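You operate a simulated robot arm through the tools that you are given. There is no shell and no other tool.

You run a simulated two-armed robot. Do the job below in one go: nothing can be reset, and whatever is moved stays where it is left.

Task
Hold the spare valve on the top of the large hood steady with one hand and flip the pink lever the other way with the other.

Only the result counts: the job must be done as asked and must still hold three seconds after the hand-in. Knocking over, shifting, dropping, spilling or breaking anything else fails it.

Robot
Two 7-joint arms with two-finger parallel grippers on one trunk, on a base that moves. Base frame: it is fixed to the floor where the robot stands at the start and does not move with it; the origin is under the middle of the robot, x ahead of it, y to its left, z up. Readings come in m, rad, newtons and seconds.
The left shoulder is at the start at [0.07, 0.13, 1.112], the right one opposite. With the tool pointing down near the work surface each hand reaches from about 0.2 to 0.52 m from the robot's upright axis, wherever it stands, measured 20 degrees to its own side. Places, roughly: pink lever [-0.5, 2.6, 0.8]; spare valve [-0.5, 2.5, 0.75]. Payload 1.57 kg a hand.
The TCP of each hand is the grasp point between the finger pads, 0.03 m short of the fingertips. In the tool frame z runs along the fingers and y along their closing line. Largest opening 0.08 m; finger width 0.017, thickness 0.012; the body of the gripper, 0.04 by 0.082 m, starts 0.08 m behind the TCP.
Orientation is that of the tool frame in the base frame, as a unit quaternion [x, y, z, w]. With the fingers straight down and closing along the base's y, the tool's x points along the base's -x, its y along +y and its z along -z.

Tools
- The arms move only by the tool jog_arm. It takes "left_targets", "right_targets" or both (then of equal length, played together; a hand with none holds still); each is a list of rows, each an object of numbers (a shift or turn left out is 0, a gripper value left out holds the last): "tx", "ty", "tz": the shift along the base's x, y, z in units of 40 mm (1.0 is 40 mm); "rx", "ry", "rz": the turn, a rotation vector about the base's x, y, z in units of 8 degrees (1.0 is 8 degrees); "jaw": the opening, from 0 (shut) to 1 (fully open). In form: [{"tx": .., "ty": .., "tz": .., "rx": .., "ry": .., "rz": .., "jaw": ..}, ...]. A call has 1 to 20 rows; each row shifts and turns the commanded pose from where the row before left it. A call with a number of a shift or a turn outside -1 to 1 is refused whole. Rows are played at 5 a second. More than 0.05 m and 0.15 rad between two rows, or a gripper value outside its range, and nothing of the call is played. A pose out of reach is approached as far as the arm can. The call stops where the force on the tool passes 40 N (or 10 N more than at its start, if that is more) or the arm is blocked; 0.2 s more then pass. The fingers move at their own pace (about 0.108 m/s each) and stop on an object; they squeeze with about 35 N. The grip force told is the motor's: it shows also when the fingers shut on nothing. Time passes only in rows, and 0.2 s behind the last, so rows that do not move let the fingers close. The reply holds the time, the measured pose of the TCP, the force on the tool along the base axes, the opening and the grip force, in the units named above and with some noise, with the torque about the TCP (base axes, N m) and any sound that the robot's microphone picked up, and new pictures: "show" is both (left out), scene, wrist or none (wrist: the cameras of the hands that moved).
- Cameras (640 x 400 px; columns grow to the right, rows downward): "scene" is now at [0.1358, 0.0139, 1.3447]; the picture's right is [0.22, -0.98, 0.00], its down [-0.70, -0.15, -0.69] and it looks along [0.68, 0.15, -0.72] (base axes); focal length 270 px, centre (320, 200). "left" rides on the left gripper at [0.072, 0.007, -0.122] in its tool frame; the picture's right is [-0.09, 1.00, 0.00], its down [-0.84, -0.08, -0.54] and it looks along [-0.54, -0.05, 0.84] (tool axes); focal length 238 px, centre (320, 200). "right" rides on the right gripper at [0.072, -0.007, -0.122] in its tool frame; the picture's right is [0.09, 1.00, 0.00], its down [-0.84, 0.08, -0.54] and it looks along [-0.54, 0.05, 0.84] (tool axes); focal length 238 px, centre (320, 200). There is no depth. A picture from a camera that has moved, and an enlarged one, comes with that camera's place and axes in the base frame and with its lens. The place of the scene camera against the robot may be out by one fixed shift of up to 0.025 m in any direction.
- lift_body(by): slides the trunk up (or, below 0, down) by that many m; the arms and the scene camera ride with it, the base frame stays. It gives what a move gives, with no picture.
- base_move(legs): drives the robot by 1 to 6 legs, each [ahead, left, turn to the left] in m, m and rad, along the robot's own axes; the way and the turn of a leg run together, so that a leg with both is an arc; at most 1.5 m and 3.142 rad a leg. The arms and the cameras ride along, it lands a little off, and it stops where it bumps. It gives what a move gives, and a new picture of the scene camera.
- head_to(pan, tilt): turns the head with the scene camera to pan (to the left, within 1.501 rad either way) and tilt (down, from -0.506 to 1.204), counted from straight ahead of the robot. It gives what a move gives, and a new picture of the scene camera.
- inspect(camera, box): a new picture of the part [left, top, right, bottom] of that camera's present view, enlarged. No time passes.
- sign_off(): hands the job in; it is judged then, once.

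Places have to be worked out from the pictures, the camera data and where the tool is seen. Open the grippers and draw the arms clear of the work before you hand the job in, unless the task says otherwise.

The tools are called after ">>>" as name(argument=value, ...) on one line, values as JSON. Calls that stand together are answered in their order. jog_arm: Moves the arms, as the interface text tells. Its arguments: {"type":"object","properties":{"left_targets":{"type":"array"},"right_targets":{"type":"array"},"show":{"type":"string","enum":["both","scene","wrist","none"]}},"required":[]} The other tools are called the same way: lift_body (by) moves the trunk up or down; base_move (legs) drives the base; head_to (pan, tilt) turns the head that bears the scene camera; inspect (camera, box) takes an enlarged picture of a part of a camera's view; sign_off () hands the job in.

At the start:

```text
t: 0.0
left_tcp_pos: [0.4055, 0.2071, 1.0794]
left_orientation: [-0.001, 1.0, 0.001, 0.0]
left_contact_force: [-0.2, 0.5, -0.3]
left_torque: [-0.02, 0.01, 0.0]
left_grip_width: 0.0802
left_grip_force: 0.1
right_tcp_pos: [0.4289, -0.1498, 1.0485]
right_orientation: [0.001, 1.0, 0.0, 0.0]
right_contact_force: [0.1, 0.2, 0.6]
right_torque: [0.01, 0.01, 0.0]
right_grip_width: 0.0801
right_grip_force: 0.0
trunk travel left (down, up): [-0.75, 0.19]
robot x, y, heading: [-0.0007, 0.002, 0.009]
head pan, tilt (commanded): [0.216, 0.803]
```

scene: 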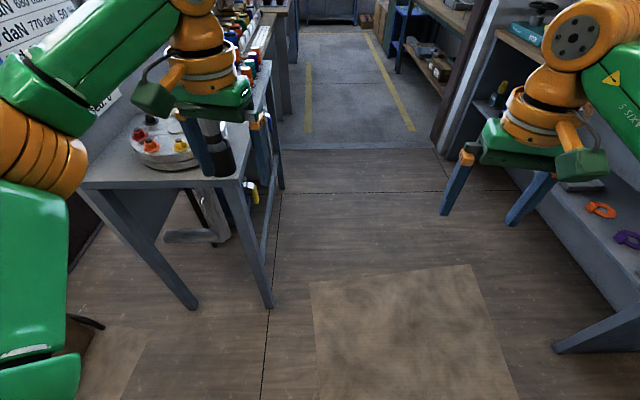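
right: 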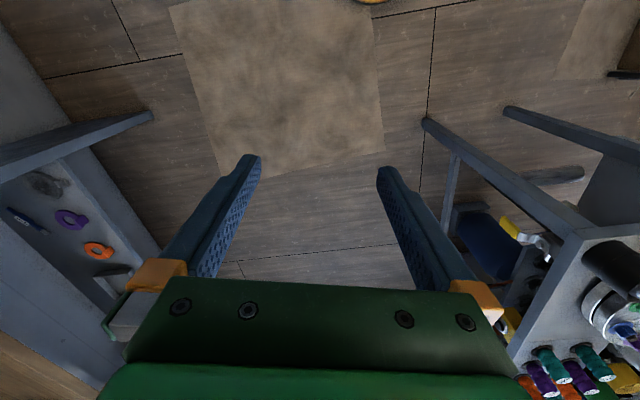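
left: 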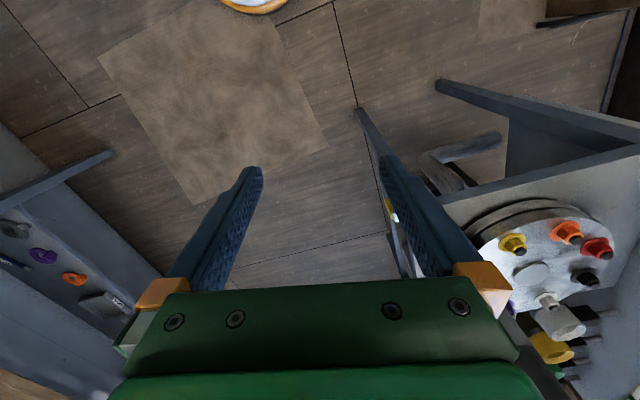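

The target is to the robot's left and behind (about [-0.5, 2.6]); the view so far shows a bench at front-left. I turn the head to the left to see what lies there before driving.

>>> head_to(pan=1.5, tilt=0.5)

```text
t: 1.4
left_tcp_pos: [0.4048, 0.2069, 1.0805]
left_orientation: [-0.001, 1.0, 0.0, 0.0]
left_contact_force: [0.1, -0.1, -0.1]
left_torque: [0.0, -0.02, 0.01]
left_grip_width: 0.08
left_grip_force: 0.0
right_tcp_pos: [0.4284, -0.1509, 1.0488]
right_orientation: [0.0, 1.0, 0.0, 0.0]
right_contact_force: [-0.8, -0.1, -0.5]
right_torque: [0.03, -0.01, 0.02]
right_grip_width: 0.08
right_grip_force: 0.0
trunk travel left (down, up): [-0.75, 0.19]
robot x, y, heading: [0.0011, 0.0005, -0.004]
head pan, tilt (commanded): [1.499, 0.499]
camera scene: at [0.0638, 0.0873, 1.3709], right [1.0, -0.07, 0.0], down [-0.03, -0.48, -0.88], along [0.06, 0.88, -0.48], focal length 270 px, centre (320, 200)
```

scene: 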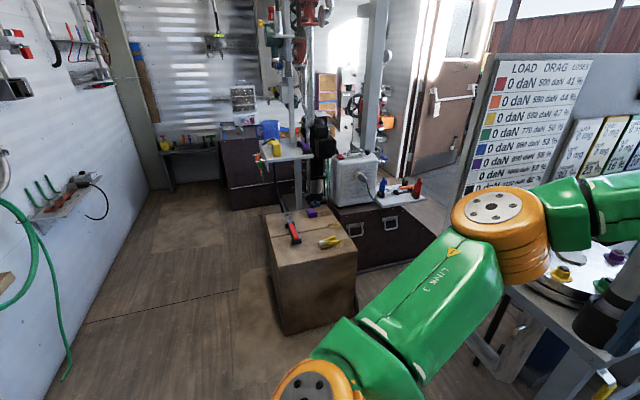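

The view to the left shows a workshop with a box, a shelf and equipment near where the lever should be. I enlarge the area around the expected place.

>>> inspect(camera="scene", box=[140, 60, 300, 220])

>>> inspect(camera="scene", box=[240, 90, 440, 290])

```text
2.50 times, centred on (220, 140) of scene
camera zoom: at [0.0638, 0.0873, 1.3709], right [1.0, -0.07, 0.0], down [-0.03, -0.48, -0.88], along [0.06, 0.88, -0.48], focal length 674 px, centre (570, 350)
```

zoom: 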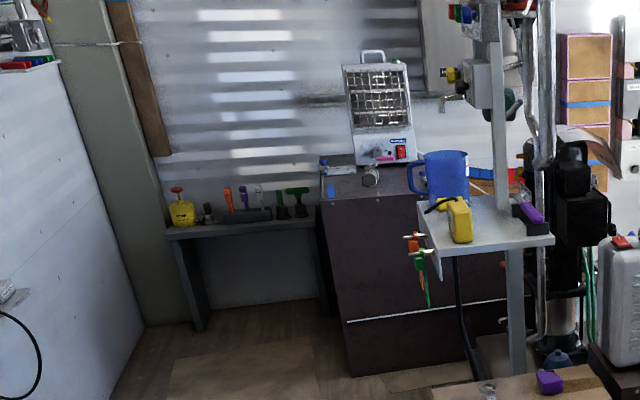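

```text
2.00 times, centred on (340, 190) of scene
camera zoom: at [0.0638, 0.0873, 1.3709], right [1.0, -0.07, 0.0], down [-0.03, -0.48, -0.88], along [0.06, 0.88, -0.48], focal length 539 px, centre (280, 220)
```

zoom: 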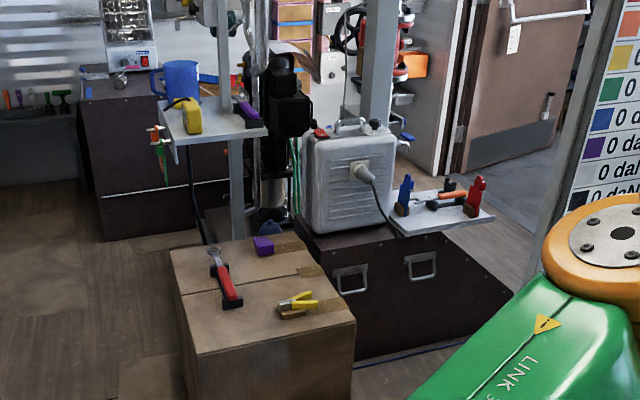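

The expected point falls on a small silver valve with a pink lever near the front-left top corner of the dark brown hood, roughly at [-0.5, 2.55]. A cardboard box stands near [0, 1.1] and a post shelf to the right, so I first turn on the spot by 90° to face the hood.

>>> base_move(legs=[[0, 0, 1.571]])

```text
t: 5.7
left_tcp_pos: [-0.2046, 0.4058, 1.0802]
left_orientation: [-0.705, 0.709, 0.0, 0.0]
left_contact_force: [-0.1, 0.3, 0.2]
left_torque: [-0.02, 0.04, -0.01]
left_grip_width: 0.0802
left_grip_force: 0.0
right_tcp_pos: [0.1533, 0.4289, 1.0489]
right_orientation: [-0.704, 0.71, 0.0, 0.0]
right_contact_force: [-0.5, 0.6, 0.6]
right_torque: [0.0, 0.0, 0.01]
right_grip_width: 0.0798
right_grip_force: 0.0
trunk travel left (down, up): [-0.75, 0.19]
robot x, y, heading: [-0.0, -0.0015, 1.561]
head pan, tilt (commanded): [1.499, 0.499]
camera scene: at [-0.0833, 0.0539, 1.3709], right [0.08, 1.0, 0.0], down [0.48, -0.04, -0.88], along [-0.88, 0.07, -0.48], focal length 270 px, centre (320, 200)
```

scene: 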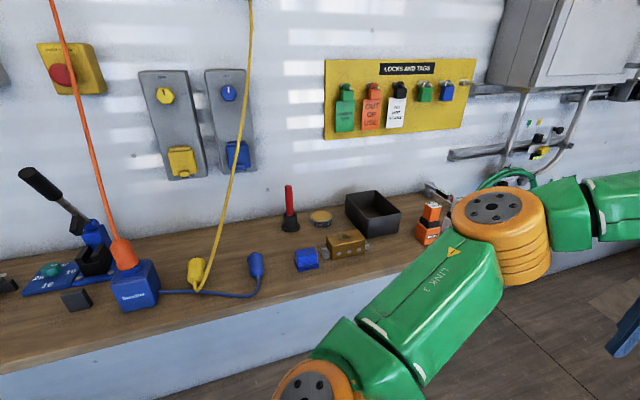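

A workbench runs along the wall close on the left here, so I should go forward before moving left. I look ahead now.

>>> head_to(pan=0.5, tilt=0.55)

>>> head_to(pan=0.0, tilt=0.6)

```text
t: 6.9
left_tcp_pos: [-0.2035, 0.4059, 1.0795]
left_orientation: [-0.705, 0.709, 0.001, 0.0]
left_contact_force: [0.0, 0.5, -0.1]
left_torque: [-0.02, -0.03, -0.01]
left_grip_width: 0.0798
left_grip_force: 0.0
right_tcp_pos: [0.1534, 0.4279, 1.0499]
right_orientation: [-0.705, 0.71, 0.001, 0.0]
right_contact_force: [0.2, -0.1, -0.2]
right_torque: [0.0, 0.04, -0.01]
right_grip_width: 0.0801
right_grip_force: 0.0
trunk travel left (down, up): [-0.75, 0.19]
robot x, y, heading: [-0.0008, 0.0001, 1.564]
head pan, tilt (commanded): [0.499, 0.55]
camera scene: at [-0.0354, 0.1259, 1.3663], right [0.88, 0.47, 0.0], down [0.25, -0.46, -0.85], along [-0.4, 0.75, -0.52], focal length 270 px, centre (320, 200)
```

scene: 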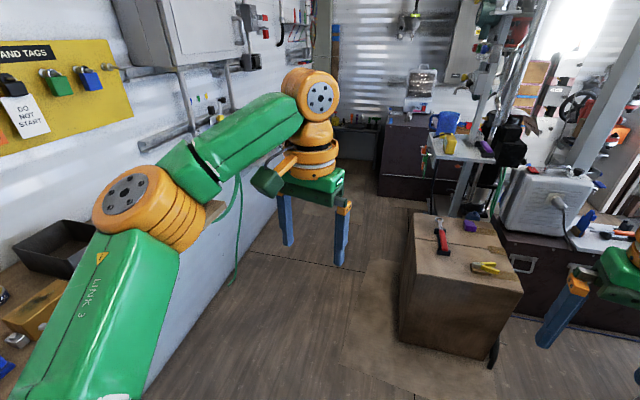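

```text
t: 7.9
left_tcp_pos: [-0.2053, 0.4056, 1.0803]
left_orientation: [-0.705, 0.709, 0.0, 0.001]
left_contact_force: [0.3, -0.5, 0.2]
left_torque: [0.01, 0.0, 0.0]
left_grip_width: 0.0801
left_grip_force: 0.2
right_tcp_pos: [0.1541, 0.4273, 1.0487]
right_orientation: [-0.704, 0.71, 0.0, 0.001]
right_contact_force: [0.5, 0.6, -0.3]
right_torque: [0.0, 0.01, 0.01]
right_grip_width: 0.08
right_grip_force: 0.1
trunk travel left (down, up): [-0.75, 0.19]
robot x, y, heading: [0.0028, 0.0019, 1.565]
head pan, tilt (commanded): [0.0, 0.6]
camera scene: at [0.0076, 0.1351, 1.3618], right [1.0, -0.01, 0.0], down [0.0, -0.56, -0.83], along [0.0, 0.83, -0.56], focal length 270 px, centre (320, 200)
```

scene: 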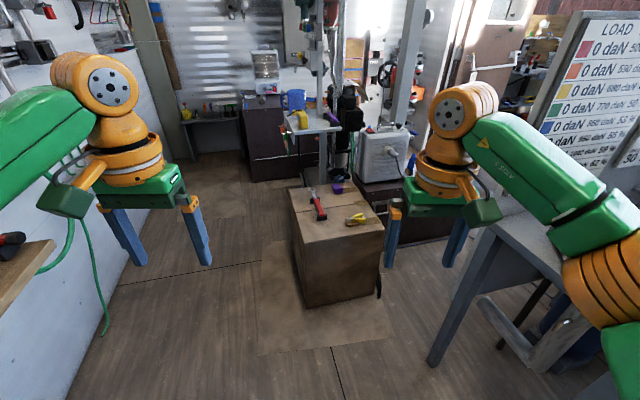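

Ahead: box left edge at about x=-0.08..-0.18, y=1.06..1.5, the hood's front-left bottom corner about (-0.66, 2.46), wall at x≈-1.15..-1.4 with fixtures. I drive a short cautious diagonal leg forward and a little left, then look again.

>>> base_move(legs=[[0.5, 0.15, 0]])

>>> head_to(pan=0.9, tilt=0.6)

>>> head_to(pan=0.3, tilt=0.5)

```text
t: 10.9
left_tcp_pos: [-0.3493, 0.9084, 1.0796]
left_orientation: [-0.705, 0.709, 0.0, 0.0]
left_contact_force: [-0.7, -0.6, -0.3]
left_torque: [-0.01, -0.02, -0.01]
left_grip_width: 0.0799
left_grip_force: 0.1
right_tcp_pos: [0.0085, 0.9285, 1.0487]
right_orientation: [-0.704, 0.71, 0.0, -0.001]
right_contact_force: [0.1, -0.5, -0.3]
right_torque: [0.03, -0.02, -0.04]
right_grip_width: 0.08
right_grip_force: 0.1
trunk travel left (down, up): [-0.75, 0.19]
robot x, y, heading: [-0.1459, 0.4994, 1.562]
head pan, tilt (commanded): [0.0, 0.6]
camera scene: at [-0.1375, 0.6363, 1.362], right [1.0, -0.01, 0.0], down [0.0, -0.56, -0.83], along [0.01, 0.83, -0.56], focal length 270 px, centre (320, 200)
```

scene: 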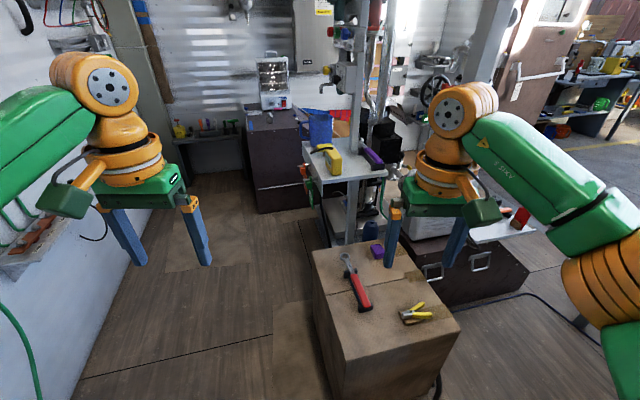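

```text
t: 12.1
left_tcp_pos: [-0.3499, 0.9093, 1.0797]
left_orientation: [-0.705, 0.709, 0.0, 0.0]
left_contact_force: [-0.3, -0.2, 0.8]
left_torque: [0.01, -0.01, -0.01]
left_grip_width: 0.0803
left_grip_force: 0.1
right_tcp_pos: [0.0079, 0.9301, 1.049]
right_orientation: [-0.704, 0.71, 0.0, 0.0]
right_contact_force: [0.2, -0.4, 0.1]
right_torque: [0.0, 0.0, 0.0]
right_grip_width: 0.0801
right_grip_force: 0.0
trunk travel left (down, up): [-0.75, 0.19]
robot x, y, heading: [-0.1466, 0.4996, 1.567]
head pan, tilt (commanded): [0.901, 0.6]
camera scene: at [-0.2073, 0.6045, 1.3618], right [0.63, 0.78, 0.0], down [0.44, -0.35, -0.83], along [-0.64, 0.52, -0.57], focal length 270 px, centre (320, 200)
```

scene: 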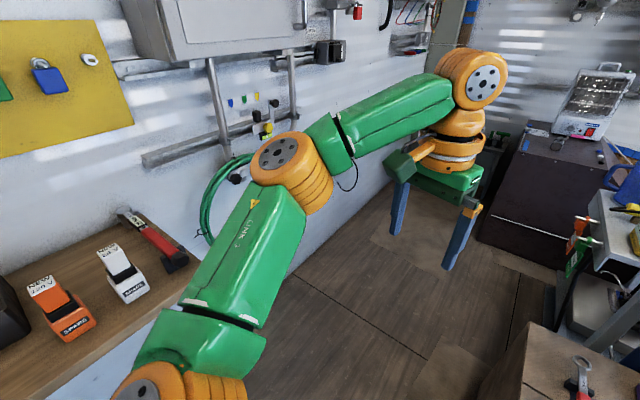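

```text
t: 13.1
left_tcp_pos: [-0.3505, 0.908, 1.0791]
left_orientation: [-0.705, 0.709, 0.0, 0.0]
left_contact_force: [0.2, -0.1, -0.2]
left_torque: [0.02, 0.02, 0.0]
left_grip_width: 0.0802
left_grip_force: 0.1
right_tcp_pos: [0.0089, 0.9297, 1.049]
right_orientation: [-0.704, 0.71, -0.001, 0.0]
right_contact_force: [-0.5, -0.4, 0.4]
right_torque: [0.02, 0.0, 0.03]
right_grip_width: 0.0801
right_grip_force: 0.2
trunk travel left (down, up): [-0.75, 0.19]
robot x, y, heading: [-0.146, 0.5014, 1.569]
head pan, tilt (commanded): [0.3, 0.499]
camera scene: at [-0.1649, 0.6361, 1.3709], right [0.96, 0.29, 0.0], down [0.14, -0.46, -0.88], along [-0.25, 0.84, -0.48], focal length 270 px, centre (320, 200)
```

scene: 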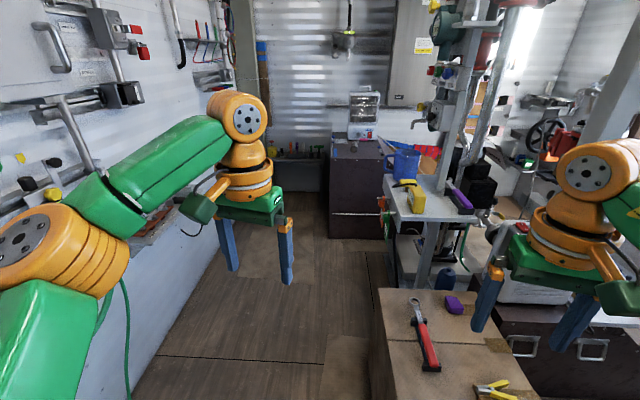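

Triangulating: the shelf's left edge runs (-0.15,1.45)–(-0.21,1.83) at z≈0.89, hood front about y≈2.46 with top z≈0.7, wall at x≈-1.2 to -1.38. I drive into the corridor between box and wall at x≈-0.55.

>>> base_move(legs=[[0.35, 0.25, 0], [0.35, 0.15, 0]])

>>> head_to(pan=0.0, tilt=0.45)

```text
t: 17.7
left_tcp_pos: [-0.746, 1.6072, 1.0803]
left_orientation: [-0.705, 0.709, 0.0, 0.0]
left_contact_force: [0.1, 0.0, 0.6]
left_torque: [0.04, -0.01, 0.0]
left_grip_width: 0.08
left_grip_force: 0.0
right_tcp_pos: [-0.3872, 1.6296, 1.0492]
right_orientation: [-0.704, 0.71, 0.001, 0.0]
right_contact_force: [0.7, -0.2, 0.1]
right_torque: [0.05, 0.04, -0.01]
right_grip_width: 0.0801
right_grip_force: 0.1
trunk travel left (down, up): [-0.75, 0.19]
robot x, y, heading: [-0.5428, 1.2012, 1.56]
head pan, tilt (commanded): [0.3, 0.499]
camera scene: at [-0.5608, 1.3353, 1.3711], right [0.96, 0.29, 0.0], down [0.14, -0.46, -0.88], along [-0.25, 0.84, -0.48], focal length 270 px, centre (320, 200)
```

scene: 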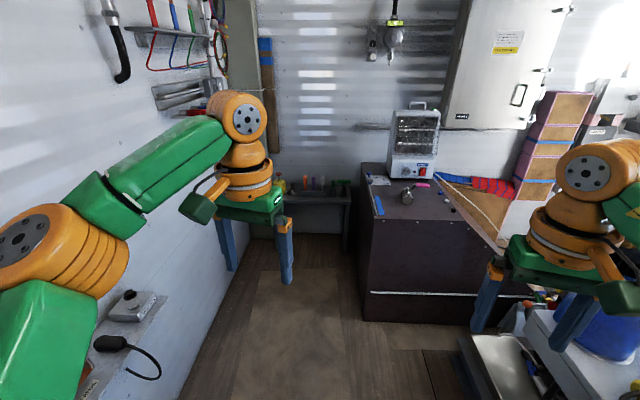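

```text
t: 18.5
left_tcp_pos: [-0.7465, 1.6097, 1.0796]
left_orientation: [-0.706, 0.709, 0.0, -0.002]
left_contact_force: [-0.3, 0.1, 0.3]
left_torque: [0.02, -0.01, 0.0]
left_grip_width: 0.0798
left_grip_force: 0.0
right_tcp_pos: [-0.389, 1.6307, 1.0479]
right_orientation: [-0.704, 0.71, 0.0, -0.001]
right_contact_force: [0.2, 0.0, 0.8]
right_torque: [0.0, -0.01, 0.0]
right_grip_width: 0.0799
right_grip_force: 0.1
trunk travel left (down, up): [-0.75, 0.19]
robot x, y, heading: [-0.5455, 1.199, 1.566]
head pan, tilt (commanded): [0.0, 0.45]
camera scene: at [-0.5347, 1.3419, 1.3753], right [1.0, -0.01, 0.0], down [0.0, -0.44, -0.9], along [0.01, 0.9, -0.44], focal length 270 px, centre (320, 200)
```

scene: 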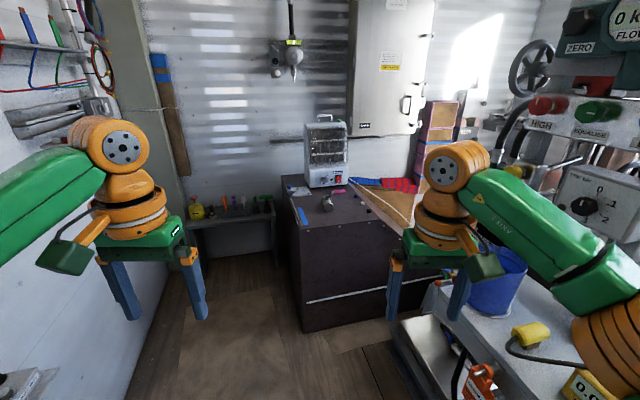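

The hood is now clearly ahead with the valve on top just in front of the heater. I enlarge the valve and also the right arm's surroundings.

>>> inspect(camera="scene", box=[270, 150, 430, 250])

>>> inspect(camera="scene", box=[300, 175, 360, 220])

>>> head_to(pan=-0.8, tilt=0.5)

```text
4.00 times, centred on (350, 200) of scene
camera zoom: at [-0.5347, 1.3419, 1.3753], right [1.0, -0.01, 0.0], down [0.0, -0.44, -0.9], along [0.01, 0.9, -0.44], focal length 1078 px, centre (200, 200)
```

zoom: 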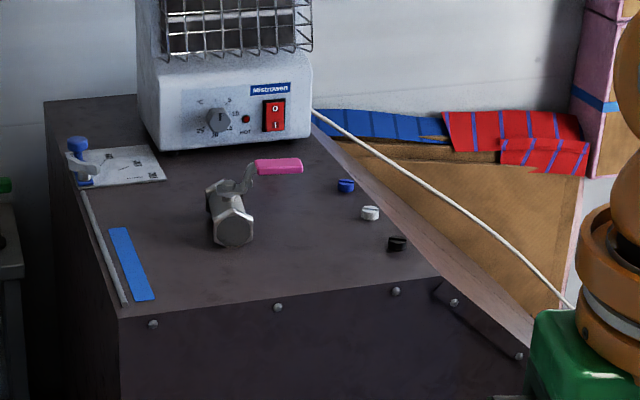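

```text
8.89 times, centred on (330, 198) of scene
camera zoom: at [-0.5347, 1.3419, 1.3753], right [1.0, -0.01, 0.0], down [0.0, -0.44, -0.9], along [0.01, 0.9, -0.44], focal length 2395 px, centre (231, 222)
```

zoom: 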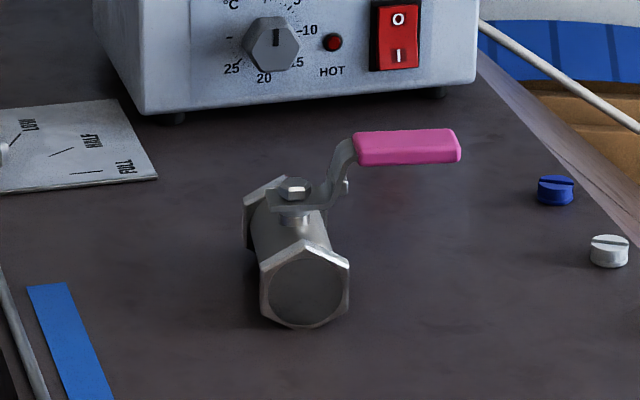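

```text
t: 19.7
left_tcp_pos: [-0.7464, 1.6085, 1.0796]
left_orientation: [-0.704, 0.71, 0.001, 0.0]
left_contact_force: [-0.4, -0.1, 0.9]
left_torque: [-0.02, 0.01, -0.01]
left_grip_width: 0.0799
left_grip_force: 0.0
right_tcp_pos: [-0.3865, 1.6303, 1.0494]
right_orientation: [-0.703, 0.711, 0.0, -0.001]
right_contact_force: [1.0, 0.3, -0.2]
right_torque: [0.02, 0.03, 0.02]
right_grip_width: 0.08
right_grip_force: 0.1
trunk travel left (down, up): [-0.75, 0.19]
robot x, y, heading: [-0.5421, 1.2012, 1.56]
head pan, tilt (commanded): [-0.799, 0.499]
camera scene: at [-0.4696, 1.3126, 1.3709], right [0.69, -0.72, 0.0], down [-0.35, -0.33, -0.88], along [0.63, 0.61, -0.48], focal length 270 px, centre (320, 200)
```

scene: 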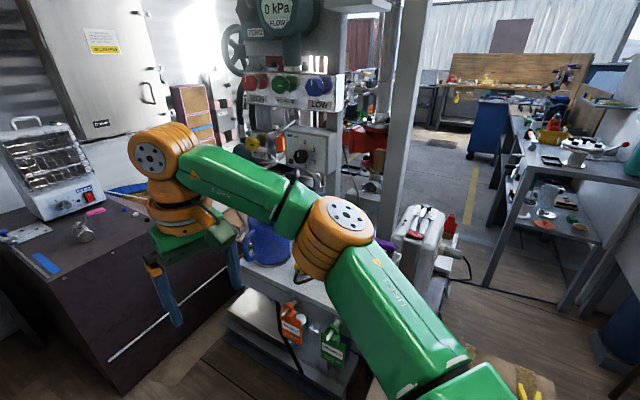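

The valve lies body-along-y with its pink lever pointing to +x (stem about (-0.48, 2.67)). The right elbow hangs over the shelf with a jug, so I check how big the base is by looking down, before driving on.

>>> head_to(pan=0.0, tilt=1.2)

>>> head_to(pan=-0.9, tilt=0.9)

>>> head_to(pan=-0.55, tilt=0.35)

```text
t: 20.8
left_tcp_pos: [-0.745, 1.609, 1.0792]
left_orientation: [-0.705, 0.71, 0.0, 0.0]
left_contact_force: [0.1, 0.0, -0.4]
left_torque: [0.02, -0.01, 0.0]
left_grip_width: 0.08
left_grip_force: 0.1
right_tcp_pos: [-0.3883, 1.63, 1.0504]
right_orientation: [-0.704, 0.71, 0.0, 0.0]
right_contact_force: [0.4, 0.3, -0.2]
right_torque: [0.01, 0.02, 0.01]
right_grip_width: 0.0798
right_grip_force: 0.0
trunk travel left (down, up): [-0.75, 0.19]
robot x, y, heading: [-0.5441, 1.2017, 1.56]
head pan, tilt (commanded): [0.0, 1.201]
camera scene: at [-0.5346, 1.3056, 1.3173], right [1.0, -0.01, 0.0], down [-0.01, -0.93, -0.36], along [0.0, 0.36, -0.93], focal length 270 px, centre (320, 200)
```

scene: 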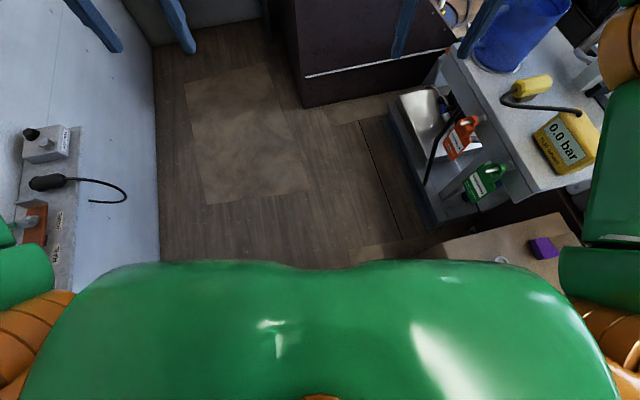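

```text
t: 22.0
left_tcp_pos: [-0.7471, 1.6097, 1.0805]
left_orientation: [-0.704, 0.71, 0.0, 0.001]
left_contact_force: [-0.2, 0.4, -0.4]
left_torque: [0.01, 0.0, 0.0]
left_grip_width: 0.0799
left_grip_force: 0.1
right_tcp_pos: [-0.3885, 1.6293, 1.0494]
right_orientation: [-0.704, 0.711, 0.0, 0.0]
right_contact_force: [0.0, 0.8, -0.1]
right_torque: [-0.01, -0.01, -0.01]
right_grip_width: 0.0801
right_grip_force: 0.1
trunk travel left (down, up): [-0.75, 0.19]
robot x, y, heading: [-0.547, 1.1997, 1.563]
head pan, tilt (commanded): [-0.901, 0.901]
camera scene: at [-0.4757, 1.2961, 1.337], right [0.62, -0.79, 0.0], down [-0.62, -0.48, -0.62], along [0.49, 0.38, -0.78], focal length 270 px, centre (320, 200)
```

scene: 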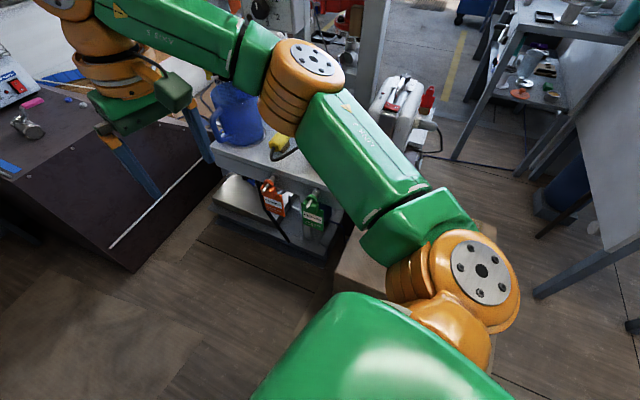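

```text
t: 23.0
left_tcp_pos: [-0.7464, 1.6094, 1.0797]
left_orientation: [-0.705, 0.709, 0.0, 0.0]
left_contact_force: [-0.4, 0.0, 0.1]
left_torque: [0.0, 0.01, -0.01]
left_grip_width: 0.0799
left_grip_force: 0.0
right_tcp_pos: [-0.3891, 1.6306, 1.048]
right_orientation: [-0.703, 0.711, 0.0, 0.0]
right_contact_force: [0.6, 0.3, 0.7]
right_torque: [-0.01, 0.0, 0.0]
right_grip_width: 0.08
right_grip_force: 0.1
trunk travel left (down, up): [-0.75, 0.19]
robot x, y, heading: [-0.5398, 1.2041, 1.562]
head pan, tilt (commanded): [-0.55, 0.351]
camera scene: at [-0.4859, 1.3285, 1.3845], right [0.85, -0.53, 0.0], down [-0.18, -0.29, -0.94], along [0.5, 0.8, -0.34], focal length 270 px, centre (320, 200)
```

scene: 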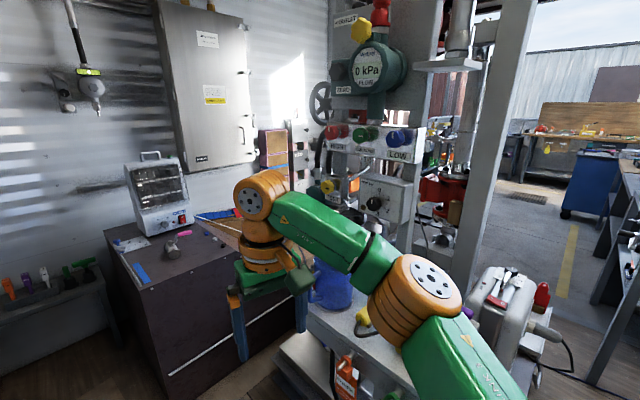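

The lower shelf's left edge reaches x≈-0.25 near y=2.1 and a blue jug stands on the upper shelf under the right elbow's route. I raise the trunk so the elbows clear the jug, then stretch both hands forward to narrow the arms.

>>> lift_body(by=0.15)

>>> jog_arm(left_targets=[{"ty": 1, "tx": 0.5}, {"ty": 1, "tx": 0.5}, {"ty": 1, "tx": 0.5}], right_targets=[{"ty": 1}, {"ty": 1}, {"ty": 1}], show="scene")

```text
t: 24.7
left_tcp_pos: [-0.7472, 1.6102, 1.2303]
left_orientation: [-0.704, 0.71, 0.0, 0.0]
left_contact_force: [-0.7, 0.0, 0.2]
left_torque: [-0.01, 0.01, -0.04]
left_grip_width: 0.0802
left_grip_force: 0.0
right_tcp_pos: [-0.3873, 1.63, 1.1995]
right_orientation: [-0.704, 0.71, 0.0, 0.0]
right_contact_force: [1.0, -0.1, -0.2]
right_torque: [0.03, 0.02, 0.0]
right_grip_width: 0.08
right_grip_force: 0.1
trunk travel left (down, up): [-0.9, 0.04]
robot x, y, heading: [-0.5405, 1.2096, 1.561]
head pan, tilt (commanded): [-0.55, 0.351]
```

```text
t: 25.5
left_tcp_pos: [-0.7117, 1.661, 1.2217]
left_orientation: [-0.704, 0.71, 0.001, 0.001]
left_contact_force: [0.3, -0.5, 0.1]
left_torque: [0.03, -0.03, -0.01]
left_grip_width: 0.08
left_grip_force: 0.0
left hand out of reach, approached as far as the arm can: row 2, 3
right_tcp_pos: [-0.3788, 1.6691, 1.1891]
right_orientation: [-0.705, 0.709, 0.0, 0.001]
right_contact_force: [0.5, 0.5, 0.2]
right_torque: [0.0, 0.01, 0.01]
right_grip_width: 0.08
right_grip_force: 0.2
right hand out of reach, approached as far as the arm can: row 1, 2, 3
trunk travel left (down, up): [-0.9, 0.04]
robot x, y, heading: [-0.5414, 1.1981, 1.562]
head pan, tilt (commanded): [-0.55, 0.351]
camera scene: at [-0.4865, 1.3265, 1.5348], right [0.85, -0.53, 0.0], down [-0.18, -0.29, -0.94], along [0.5, 0.8, -0.34], focal length 270 px, centre (320, 200)
```

scene: 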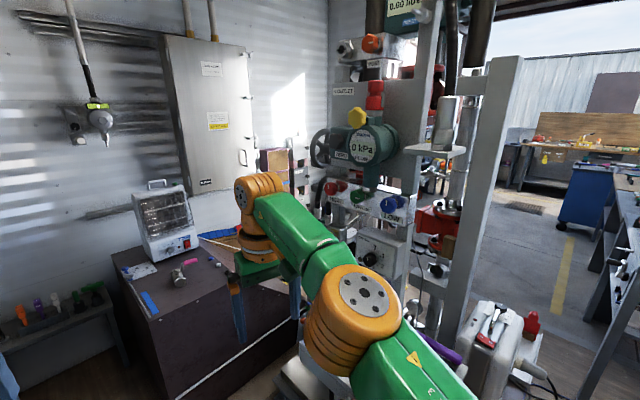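

The reach limit at this height is about 0.47 m ahead; the elbows are now higher and less spread. I check the left side clearance before driving further.

>>> head_to(pan=0.7, tilt=0.45)

>>> head_to(pan=-0.7, tilt=0.9)

```text
t: 26.9
left_tcp_pos: [-0.7117, 1.6617, 1.2212]
left_orientation: [-0.705, 0.71, -0.001, 0.0]
left_contact_force: [-0.4, 0.6, 0.7]
left_torque: [0.0, -0.02, -0.02]
left_grip_width: 0.0798
left_grip_force: 0.1
right_tcp_pos: [-0.3789, 1.6702, 1.1881]
right_orientation: [-0.704, 0.71, 0.0, 0.0]
right_contact_force: [0.6, 0.0, -0.4]
right_torque: [-0.02, 0.02, 0.01]
right_grip_width: 0.0801
right_grip_force: 0.1
trunk travel left (down, up): [-0.9, 0.04]
robot x, y, heading: [-0.5447, 1.2005, 1.562]
head pan, tilt (commanded): [0.7, 0.45]
camera scene: at [-0.5938, 1.3205, 1.5254], right [0.77, 0.64, 0.0], down [0.28, -0.34, -0.9], along [-0.57, 0.69, -0.44], focal length 270 px, centre (320, 200)
```

scene: 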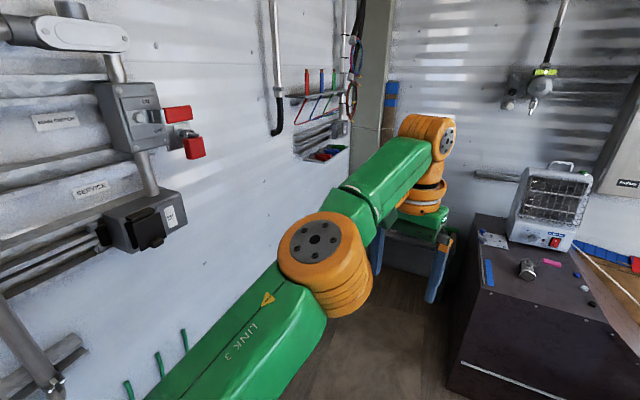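

```text
t: 28.5
left_tcp_pos: [-0.712, 1.6622, 1.2211]
left_orientation: [-0.704, 0.71, 0.0, 0.0]
left_contact_force: [0.0, -0.6, 0.5]
left_torque: [-0.03, 0.0, -0.02]
left_grip_width: 0.08
left_grip_force: 0.2
right_tcp_pos: [-0.3782, 1.6704, 1.1889]
right_orientation: [-0.704, 0.711, 0.0, -0.001]
right_contact_force: [-1.0, 0.6, -0.6]
right_torque: [0.02, -0.03, 0.01]
right_grip_width: 0.0802
right_grip_force: 0.0
trunk travel left (down, up): [-0.9, 0.04]
robot x, y, heading: [-0.5405, 1.1989, 1.563]
head pan, tilt (commanded): [-0.7, 0.901]
camera scene: at [-0.4861, 1.3072, 1.4871], right [0.76, -0.65, 0.0], down [-0.51, -0.6, -0.62], along [0.4, 0.47, -0.78], focal length 270 px, centre (320, 200)
```

scene: 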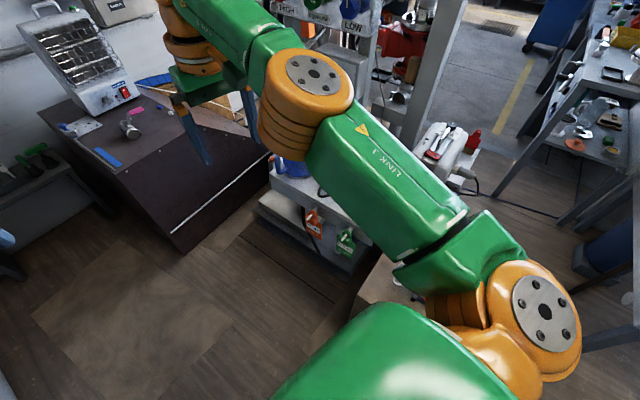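

Plenty of room at the left wall; the right elbow is above the jug. I drive on, keeping left of the lower shelf.

>>> base_move(legs=[[0.3, 0.1, 0], [0.25, 0.0, 0]])

>>> head_to(pan=-0.2, tilt=0.7)

```text
t: 32.0
left_tcp_pos: [-0.806, 2.2098, 1.2228]
left_orientation: [-0.704, 0.71, 0.001, 0.002]
left_contact_force: [-0.6, -0.3, -0.1]
left_torque: [0.01, -0.03, 0.01]
left_grip_width: 0.0801
left_grip_force: 0.1
right_tcp_pos: [-0.4726, 2.2187, 1.1898]
right_orientation: [-0.704, 0.711, 0.002, 0.001]
right_contact_force: [-0.2, -0.1, -0.2]
right_torque: [0.06, -0.02, 0.0]
right_grip_width: 0.0799
right_grip_force: 0.0
trunk travel left (down, up): [-0.9, 0.04]
robot x, y, heading: [-0.638, 1.7541, 1.559]
head pan, tilt (commanded): [-0.7, 0.901]
camera scene: at [-0.581, 1.8538, 1.4874], right [0.76, -0.65, 0.0], down [-0.51, -0.59, -0.62], along [0.4, 0.47, -0.78], focal length 270 px, centre (320, 200)
```

scene: 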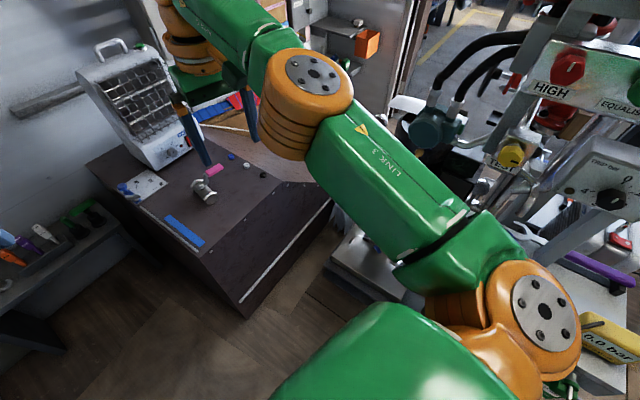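

```text
t: 33.0
left_tcp_pos: [-0.807, 2.2151, 1.2212]
left_orientation: [-0.704, 0.71, -0.001, -0.001]
left_contact_force: [0.5, 0.5, -0.4]
left_torque: [0.02, 0.0, 0.01]
left_grip_width: 0.0799
left_grip_force: 0.0
right_tcp_pos: [-0.4728, 2.2223, 1.1878]
right_orientation: [-0.703, 0.711, 0.0, 0.001]
right_contact_force: [-0.3, 0.6, -0.3]
right_torque: [-0.01, 0.01, -0.01]
right_grip_width: 0.08
right_grip_force: 0.0
trunk travel left (down, up): [-0.9, 0.04]
robot x, y, heading: [-0.6354, 1.7531, 1.562]
head pan, tilt (commanded): [-0.201, 0.7]
camera scene: at [-0.6124, 1.8852, 1.5031], right [0.98, -0.21, 0.0], down [-0.14, -0.63, -0.76], along [0.16, 0.75, -0.65], focal length 270 px, centre (320, 200)
```

scene: 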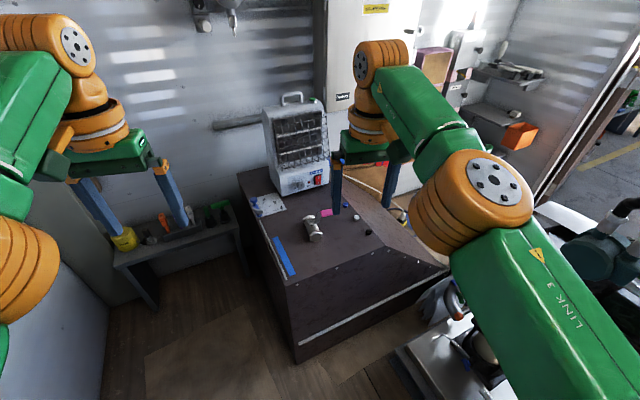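

Hood top computes to z≈0.70 with its front-left corner at about (-0.61, 2.415), front edge rotated about 8°. I zoom on the valve for its geometry from here.

>>> inspect(camera="scene", box=[280, 195, 360, 245])

```text
8.00 times, centred on (320, 220) of scene
camera zoom: at [-0.6124, 1.8852, 1.5031], right [0.98, -0.21, 0.0], down [-0.14, -0.63, -0.76], along [0.16, 0.75, -0.65], focal length 2156 px, centre (320, 40)
```

zoom: 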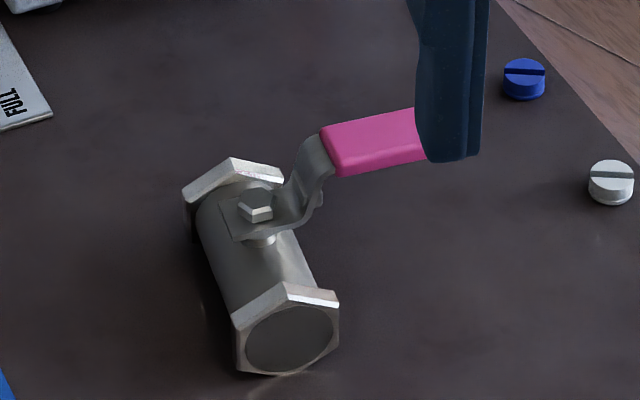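

Valve estimate: near hex face (-0.48, 2.575), stem (-0.484, 2.638), lever pointing +x at z≈0.785, hood top z≈0.70. I drive ahead another 0.25 m, still left of the shelf.

>>> base_move(legs=[[0.25, 0.0, 0]])

>>> head_to(pan=-0.3, tilt=0.95)

```text
t: 34.8
left_tcp_pos: [-0.8024, 2.4627, 1.2229]
left_orientation: [-0.703, 0.711, 0.0, 0.001]
left_contact_force: [0.2, 0.2, -0.3]
left_torque: [0.01, 0.0, 0.02]
left_grip_width: 0.0799
left_grip_force: 0.0
right_tcp_pos: [-0.4692, 2.469, 1.1887]
right_orientation: [-0.703, 0.711, 0.001, 0.0]
right_contact_force: [0.2, 0.0, 0.0]
right_torque: [0.02, 0.0, -0.04]
right_grip_width: 0.0798
right_grip_force: 0.1
trunk travel left (down, up): [-0.9, 0.04]
robot x, y, heading: [-0.6358, 2.0058, 1.56]
head pan, tilt (commanded): [-0.201, 0.7]
camera scene: at [-0.6094, 2.1301, 1.5036], right [0.98, -0.21, 0.0], down [-0.14, -0.63, -0.77], along [0.16, 0.75, -0.64], focal length 270 px, centre (320, 200)
```

scene: 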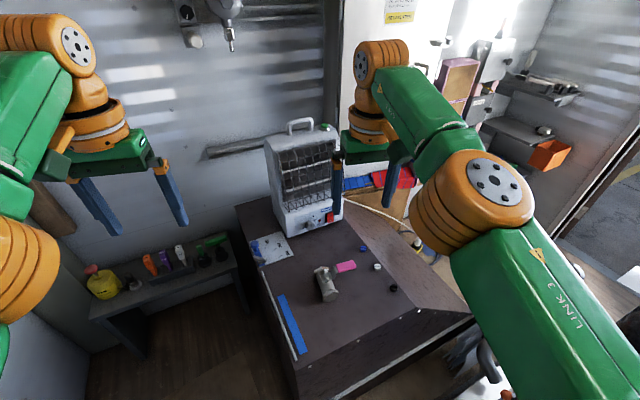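

```text
t: 35.5
left_tcp_pos: [-0.8022, 2.4635, 1.2216]
left_orientation: [-0.704, 0.71, 0.0, 0.0]
left_contact_force: [-0.5, 0.1, -0.4]
left_torque: [0.01, -0.02, 0.01]
left_grip_width: 0.0802
left_grip_force: 0.1
right_tcp_pos: [-0.4695, 2.4717, 1.1886]
right_orientation: [-0.703, 0.711, 0.0, 0.0]
right_contact_force: [-0.4, 0.1, 0.3]
right_torque: [0.01, 0.0, 0.01]
right_grip_width: 0.08
right_grip_force: 0.0
trunk travel left (down, up): [-0.9, 0.04]
robot x, y, heading: [-0.6336, 2.0054, 1.554]
head pan, tilt (commanded): [-0.3, 0.949]
camera scene: at [-0.605, 2.1206, 1.4835], right [0.95, -0.31, 0.0], down [-0.25, -0.77, -0.58], along [0.18, 0.55, -0.81], focal length 270 px, centre (320, 200)
```

scene: 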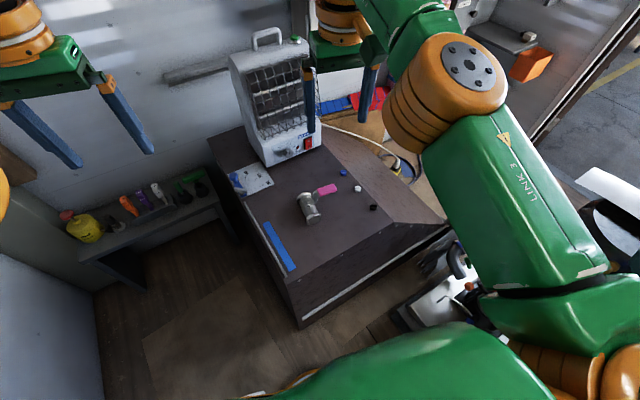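

The valve is now about 0.6 m ahead of the axis. I zoom in on it again from this steeper angle.

>>> inspect(camera="scene", box=[280, 170, 360, 235])

>>> inspect(camera="right", box=[220, 0, 420, 125])

```text
6.15 times, centred on (320, 202) of scene
camera zoom: at [-0.605, 2.1206, 1.4835], right [0.95, -0.31, 0.0], down [-0.25, -0.77, -0.58], along [0.18, 0.55, -0.81], focal length 1658 px, centre (320, 185)
```

zoom: 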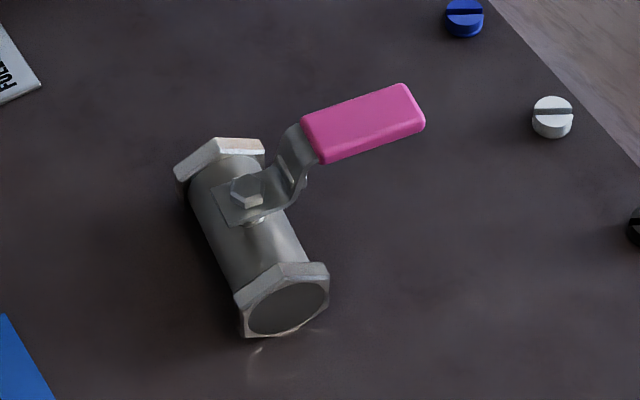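

```text
3.20 times, centred on (320, 62) of right
camera zoom: at [-0.4625, 2.3999, 1.3101], right [-1.0, -0.08, 0.0], down [-0.07, 0.84, 0.54], along [-0.04, 0.54, -0.84], focal length 763 px, centre (320, 640)
```

zoom: 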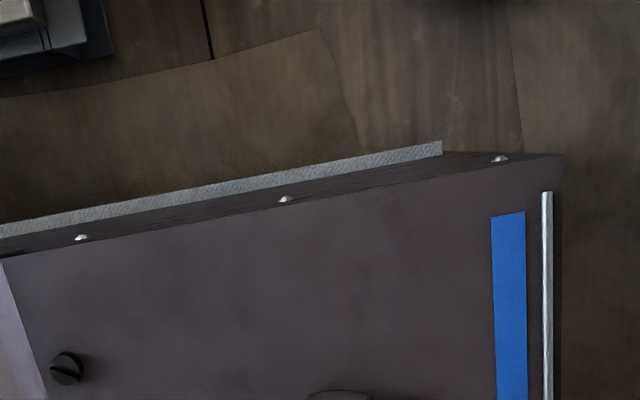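

The wrist image is upside down relative to the scene (image top is toward the robot). I view the whole right wrist picture to see the valve.

>>> inspect(camera="right", box=[0, 0, 640, 400])

>>> inspect(camera="right", box=[240, 100, 400, 200])

```text
1.00 times, centred on (320, 200) of right (not enlarged: the box is as wide or as high as the picture)
camera zoom: at [-0.4625, 2.3999, 1.3101], right [-1.0, -0.08, 0.0], down [-0.07, 0.84, 0.54], along [-0.04, 0.54, -0.84], focal length 238 px, centre (320, 200)
```

zoom: 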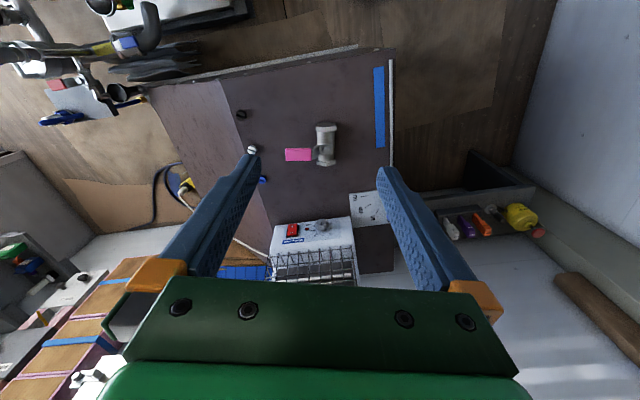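

```text
4.00 times, centred on (320, 150) of right
camera zoom: at [-0.4625, 2.3999, 1.3101], right [-1.0, -0.08, 0.0], down [-0.07, 0.84, 0.54], along [-0.04, 0.54, -0.84], focal length 953 px, centre (320, 400)
```

zoom: 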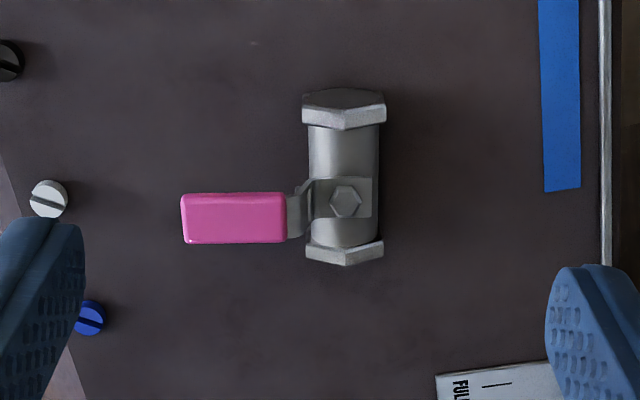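

Wrist-camera geometry: stem about (-0.496, 2.609), valve body from y≈2.557 to 2.657 yawed ~6°, lever tip near (-0.40, 2.62). I need to be about 0.5 m from it, so I creep forward 0.1 m and turn slightly right to face it.

>>> base_move(legs=[[0.08, -0.03, 0], [0, 0, -0.18]])

>>> head_to(pan=-0.05, tilt=1.2)

```text
t: 37.3
left_tcp_pos: [-0.6891, 2.5634, 1.222]
left_orientation: [-0.637, 0.771, 0.0, 0.003]
left_contact_force: [-0.4, -0.2, 0.9]
left_torque: [0.02, 0.0, -0.02]
left_grip_width: 0.0802
left_grip_force: 0.1
right_tcp_pos: [-0.3597, 2.5119, 1.1899]
right_orientation: [-0.636, 0.772, -0.001, 0.001]
right_contact_force: [0.3, -0.8, -0.1]
right_torque: [0.03, 0.0, -0.02]
right_grip_width: 0.0798
right_grip_force: 0.2
trunk travel left (down, up): [-0.9, 0.04]
robot x, y, heading: [-0.6037, 2.0868, 1.379]
head pan, tilt (commanded): [-0.3, 0.949]
camera scene: at [-0.5566, 2.192, 1.4837], right [0.88, -0.47, 0.0], down [-0.38, -0.72, -0.58], along [0.28, 0.51, -0.81], focal length 270 px, centre (320, 200)
```

scene: 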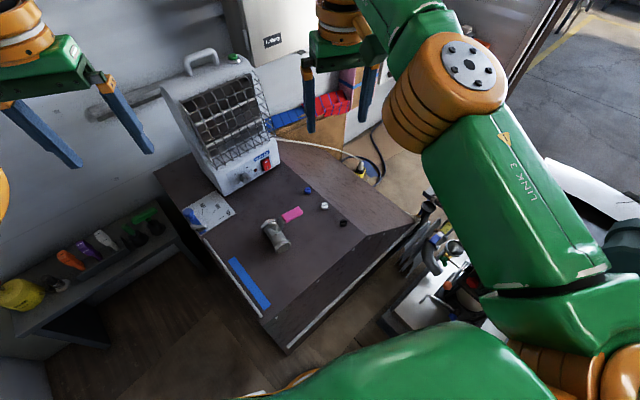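

```text
t: 38.1
left_tcp_pos: [-0.6856, 2.5665, 1.2203]
left_orientation: [-0.637, 0.771, 0.0, 0.001]
left_contact_force: [0.5, 0.0, 0.7]
left_torque: [0.02, 0.0, -0.05]
left_grip_width: 0.0803
left_grip_force: 0.0
right_tcp_pos: [-0.3566, 2.5138, 1.189]
right_orientation: [-0.636, 0.772, 0.0, 0.0]
right_contact_force: [0.9, 0.1, -0.7]
right_torque: [-0.01, 0.04, 0.02]
right_grip_width: 0.0799
right_grip_force: 0.1
trunk travel left (down, up): [-0.9, 0.04]
robot x, y, heading: [-0.6027, 2.0891, 1.378]
head pan, tilt (commanded): [-0.051, 1.201]
camera scene: at [-0.5738, 2.1842, 1.4673], right [0.97, -0.24, 0.0], down [-0.22, -0.9, -0.36], along [0.09, 0.35, -0.93], focal length 270 px, centre (320, 200)
```

scene: 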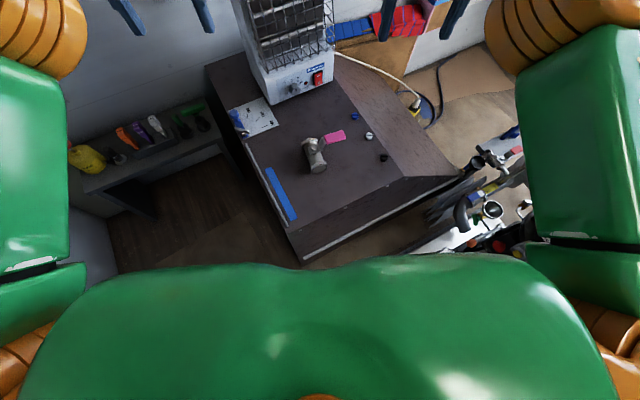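

I now face the valve at about 0.53 m from the axis with no bump. I lower the trunk 0.2 m so that the hands come toward working height while still well above the valve (z≈0.8).

>>> lift_body(by=-0.2)

>>> jog_arm(left_targets=[{}], right_targets=[{}], show="both")

```text
t: 40.3
left_tcp_pos: [-0.6854, 2.5663, 1.0216]
left_orientation: [-0.637, 0.771, 0.0, 0.0]
left_contact_force: [-0.7, 0.1, 0.0]
left_torque: [0.04, 0.02, -0.01]
left_grip_width: 0.08
left_grip_force: 0.1
right_tcp_pos: [-0.357, 2.513, 0.9898]
right_orientation: [-0.636, 0.771, 0.0, -0.001]
right_contact_force: [-0.7, 0.2, 1.1]
right_torque: [0.01, 0.03, 0.0]
right_grip_width: 0.08
right_grip_force: 0.0
trunk travel left (down, up): [-0.7, 0.24]
robot x, y, heading: [-0.6024, 2.0833, 1.379]
head pan, tilt (commanded): [-0.051, 1.201]
```

```text
t: 40.7
left_tcp_pos: [-0.685, 2.5658, 1.0215]
left_orientation: [-0.636, 0.771, 0.0, 0.0]
left_contact_force: [0.2, 1.1, 0.3]
left_torque: [-0.01, -0.03, 0.01]
left_grip_width: 0.0797
left_grip_force: 0.1
right_tcp_pos: [-0.3564, 2.5131, 0.9899]
right_orientation: [-0.636, 0.772, 0.0, 0.0]
right_contact_force: [-0.9, 1.1, 1.5]
right_torque: [-0.01, 0.01, 0.01]
right_grip_width: 0.0803
right_grip_force: 0.1
trunk travel left (down, up): [-0.7, 0.24]
robot x, y, heading: [-0.6053, 2.0837, 1.382]
head pan, tilt (commanded): [-0.051, 1.201]
camera scene: at [-0.5737, 2.1842, 1.2672], right [0.97, -0.24, 0.0], down [-0.22, -0.9, -0.36], along [0.09, 0.35, -0.93], focal length 270 px, centre (320, 200)
camera right: at [-0.3633, 2.4422, 1.1101], right [-0.99, 0.1, 0.0], down [0.08, 0.84, 0.54], along [0.05, 0.54, -0.84], focal length 238 px, centre (320, 200)
camera left: at [-0.7068, 2.4962, 1.1442], right [-0.96, 0.28, 0.0], down [0.23, 0.81, 0.54], along [0.15, 0.52, -0.84], focal length 238 px, centre (320, 200)
```

scene: 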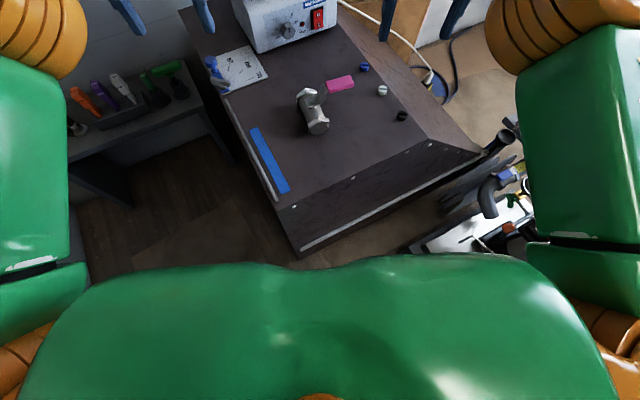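
right: 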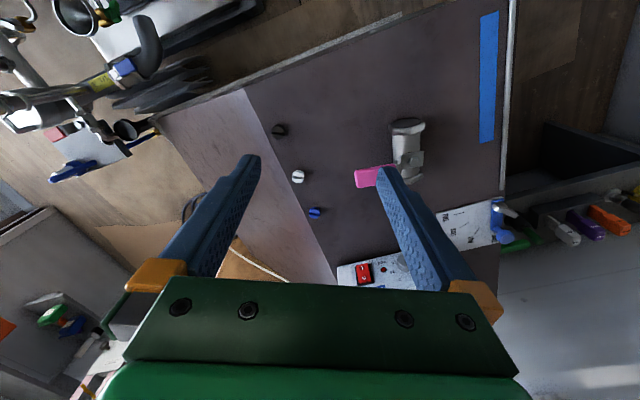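
left: 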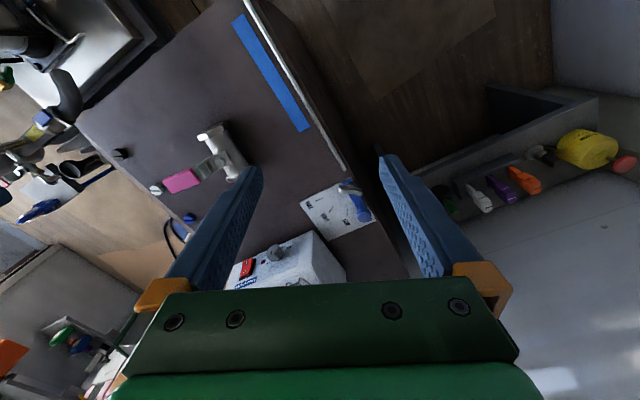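

Both wrist cameras see the valve now, so I can triangulate. I zoom in on it with each.

>>> inspect(camera="right", box=[340, 105, 440, 195])

>>> inspect(camera="left", box=[150, 110, 260, 210])

```text
4.44 times, centred on (390, 150) of right
camera zoom: at [-0.3633, 2.4422, 1.1101], right [-0.99, 0.1, 0.0], down [0.08, 0.84, 0.54], along [0.05, 0.54, -0.84], focal length 1059 px, centre (9, 422)
```

zoom: 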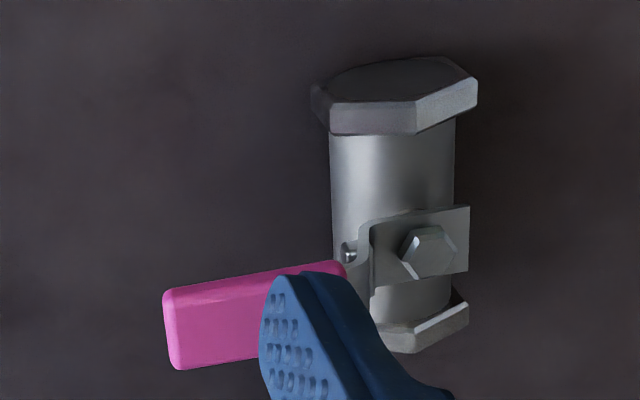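

```text
4.00 times, centred on (205, 160) of left
camera zoom: at [-0.7068, 2.4962, 1.1442], right [-0.96, 0.28, 0.0], down [0.23, 0.81, 0.54], along [0.15, 0.52, -0.84], focal length 953 px, centre (780, 360)
```

zoom: 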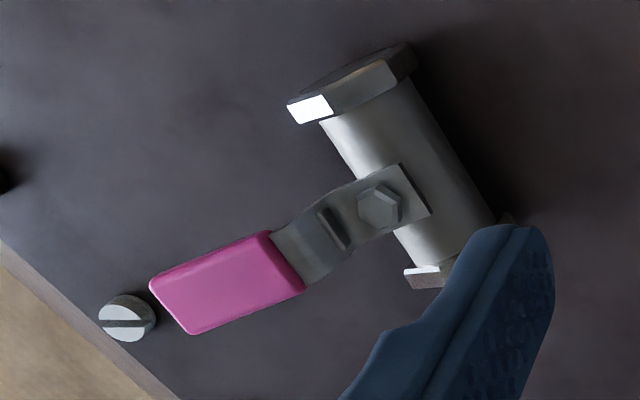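

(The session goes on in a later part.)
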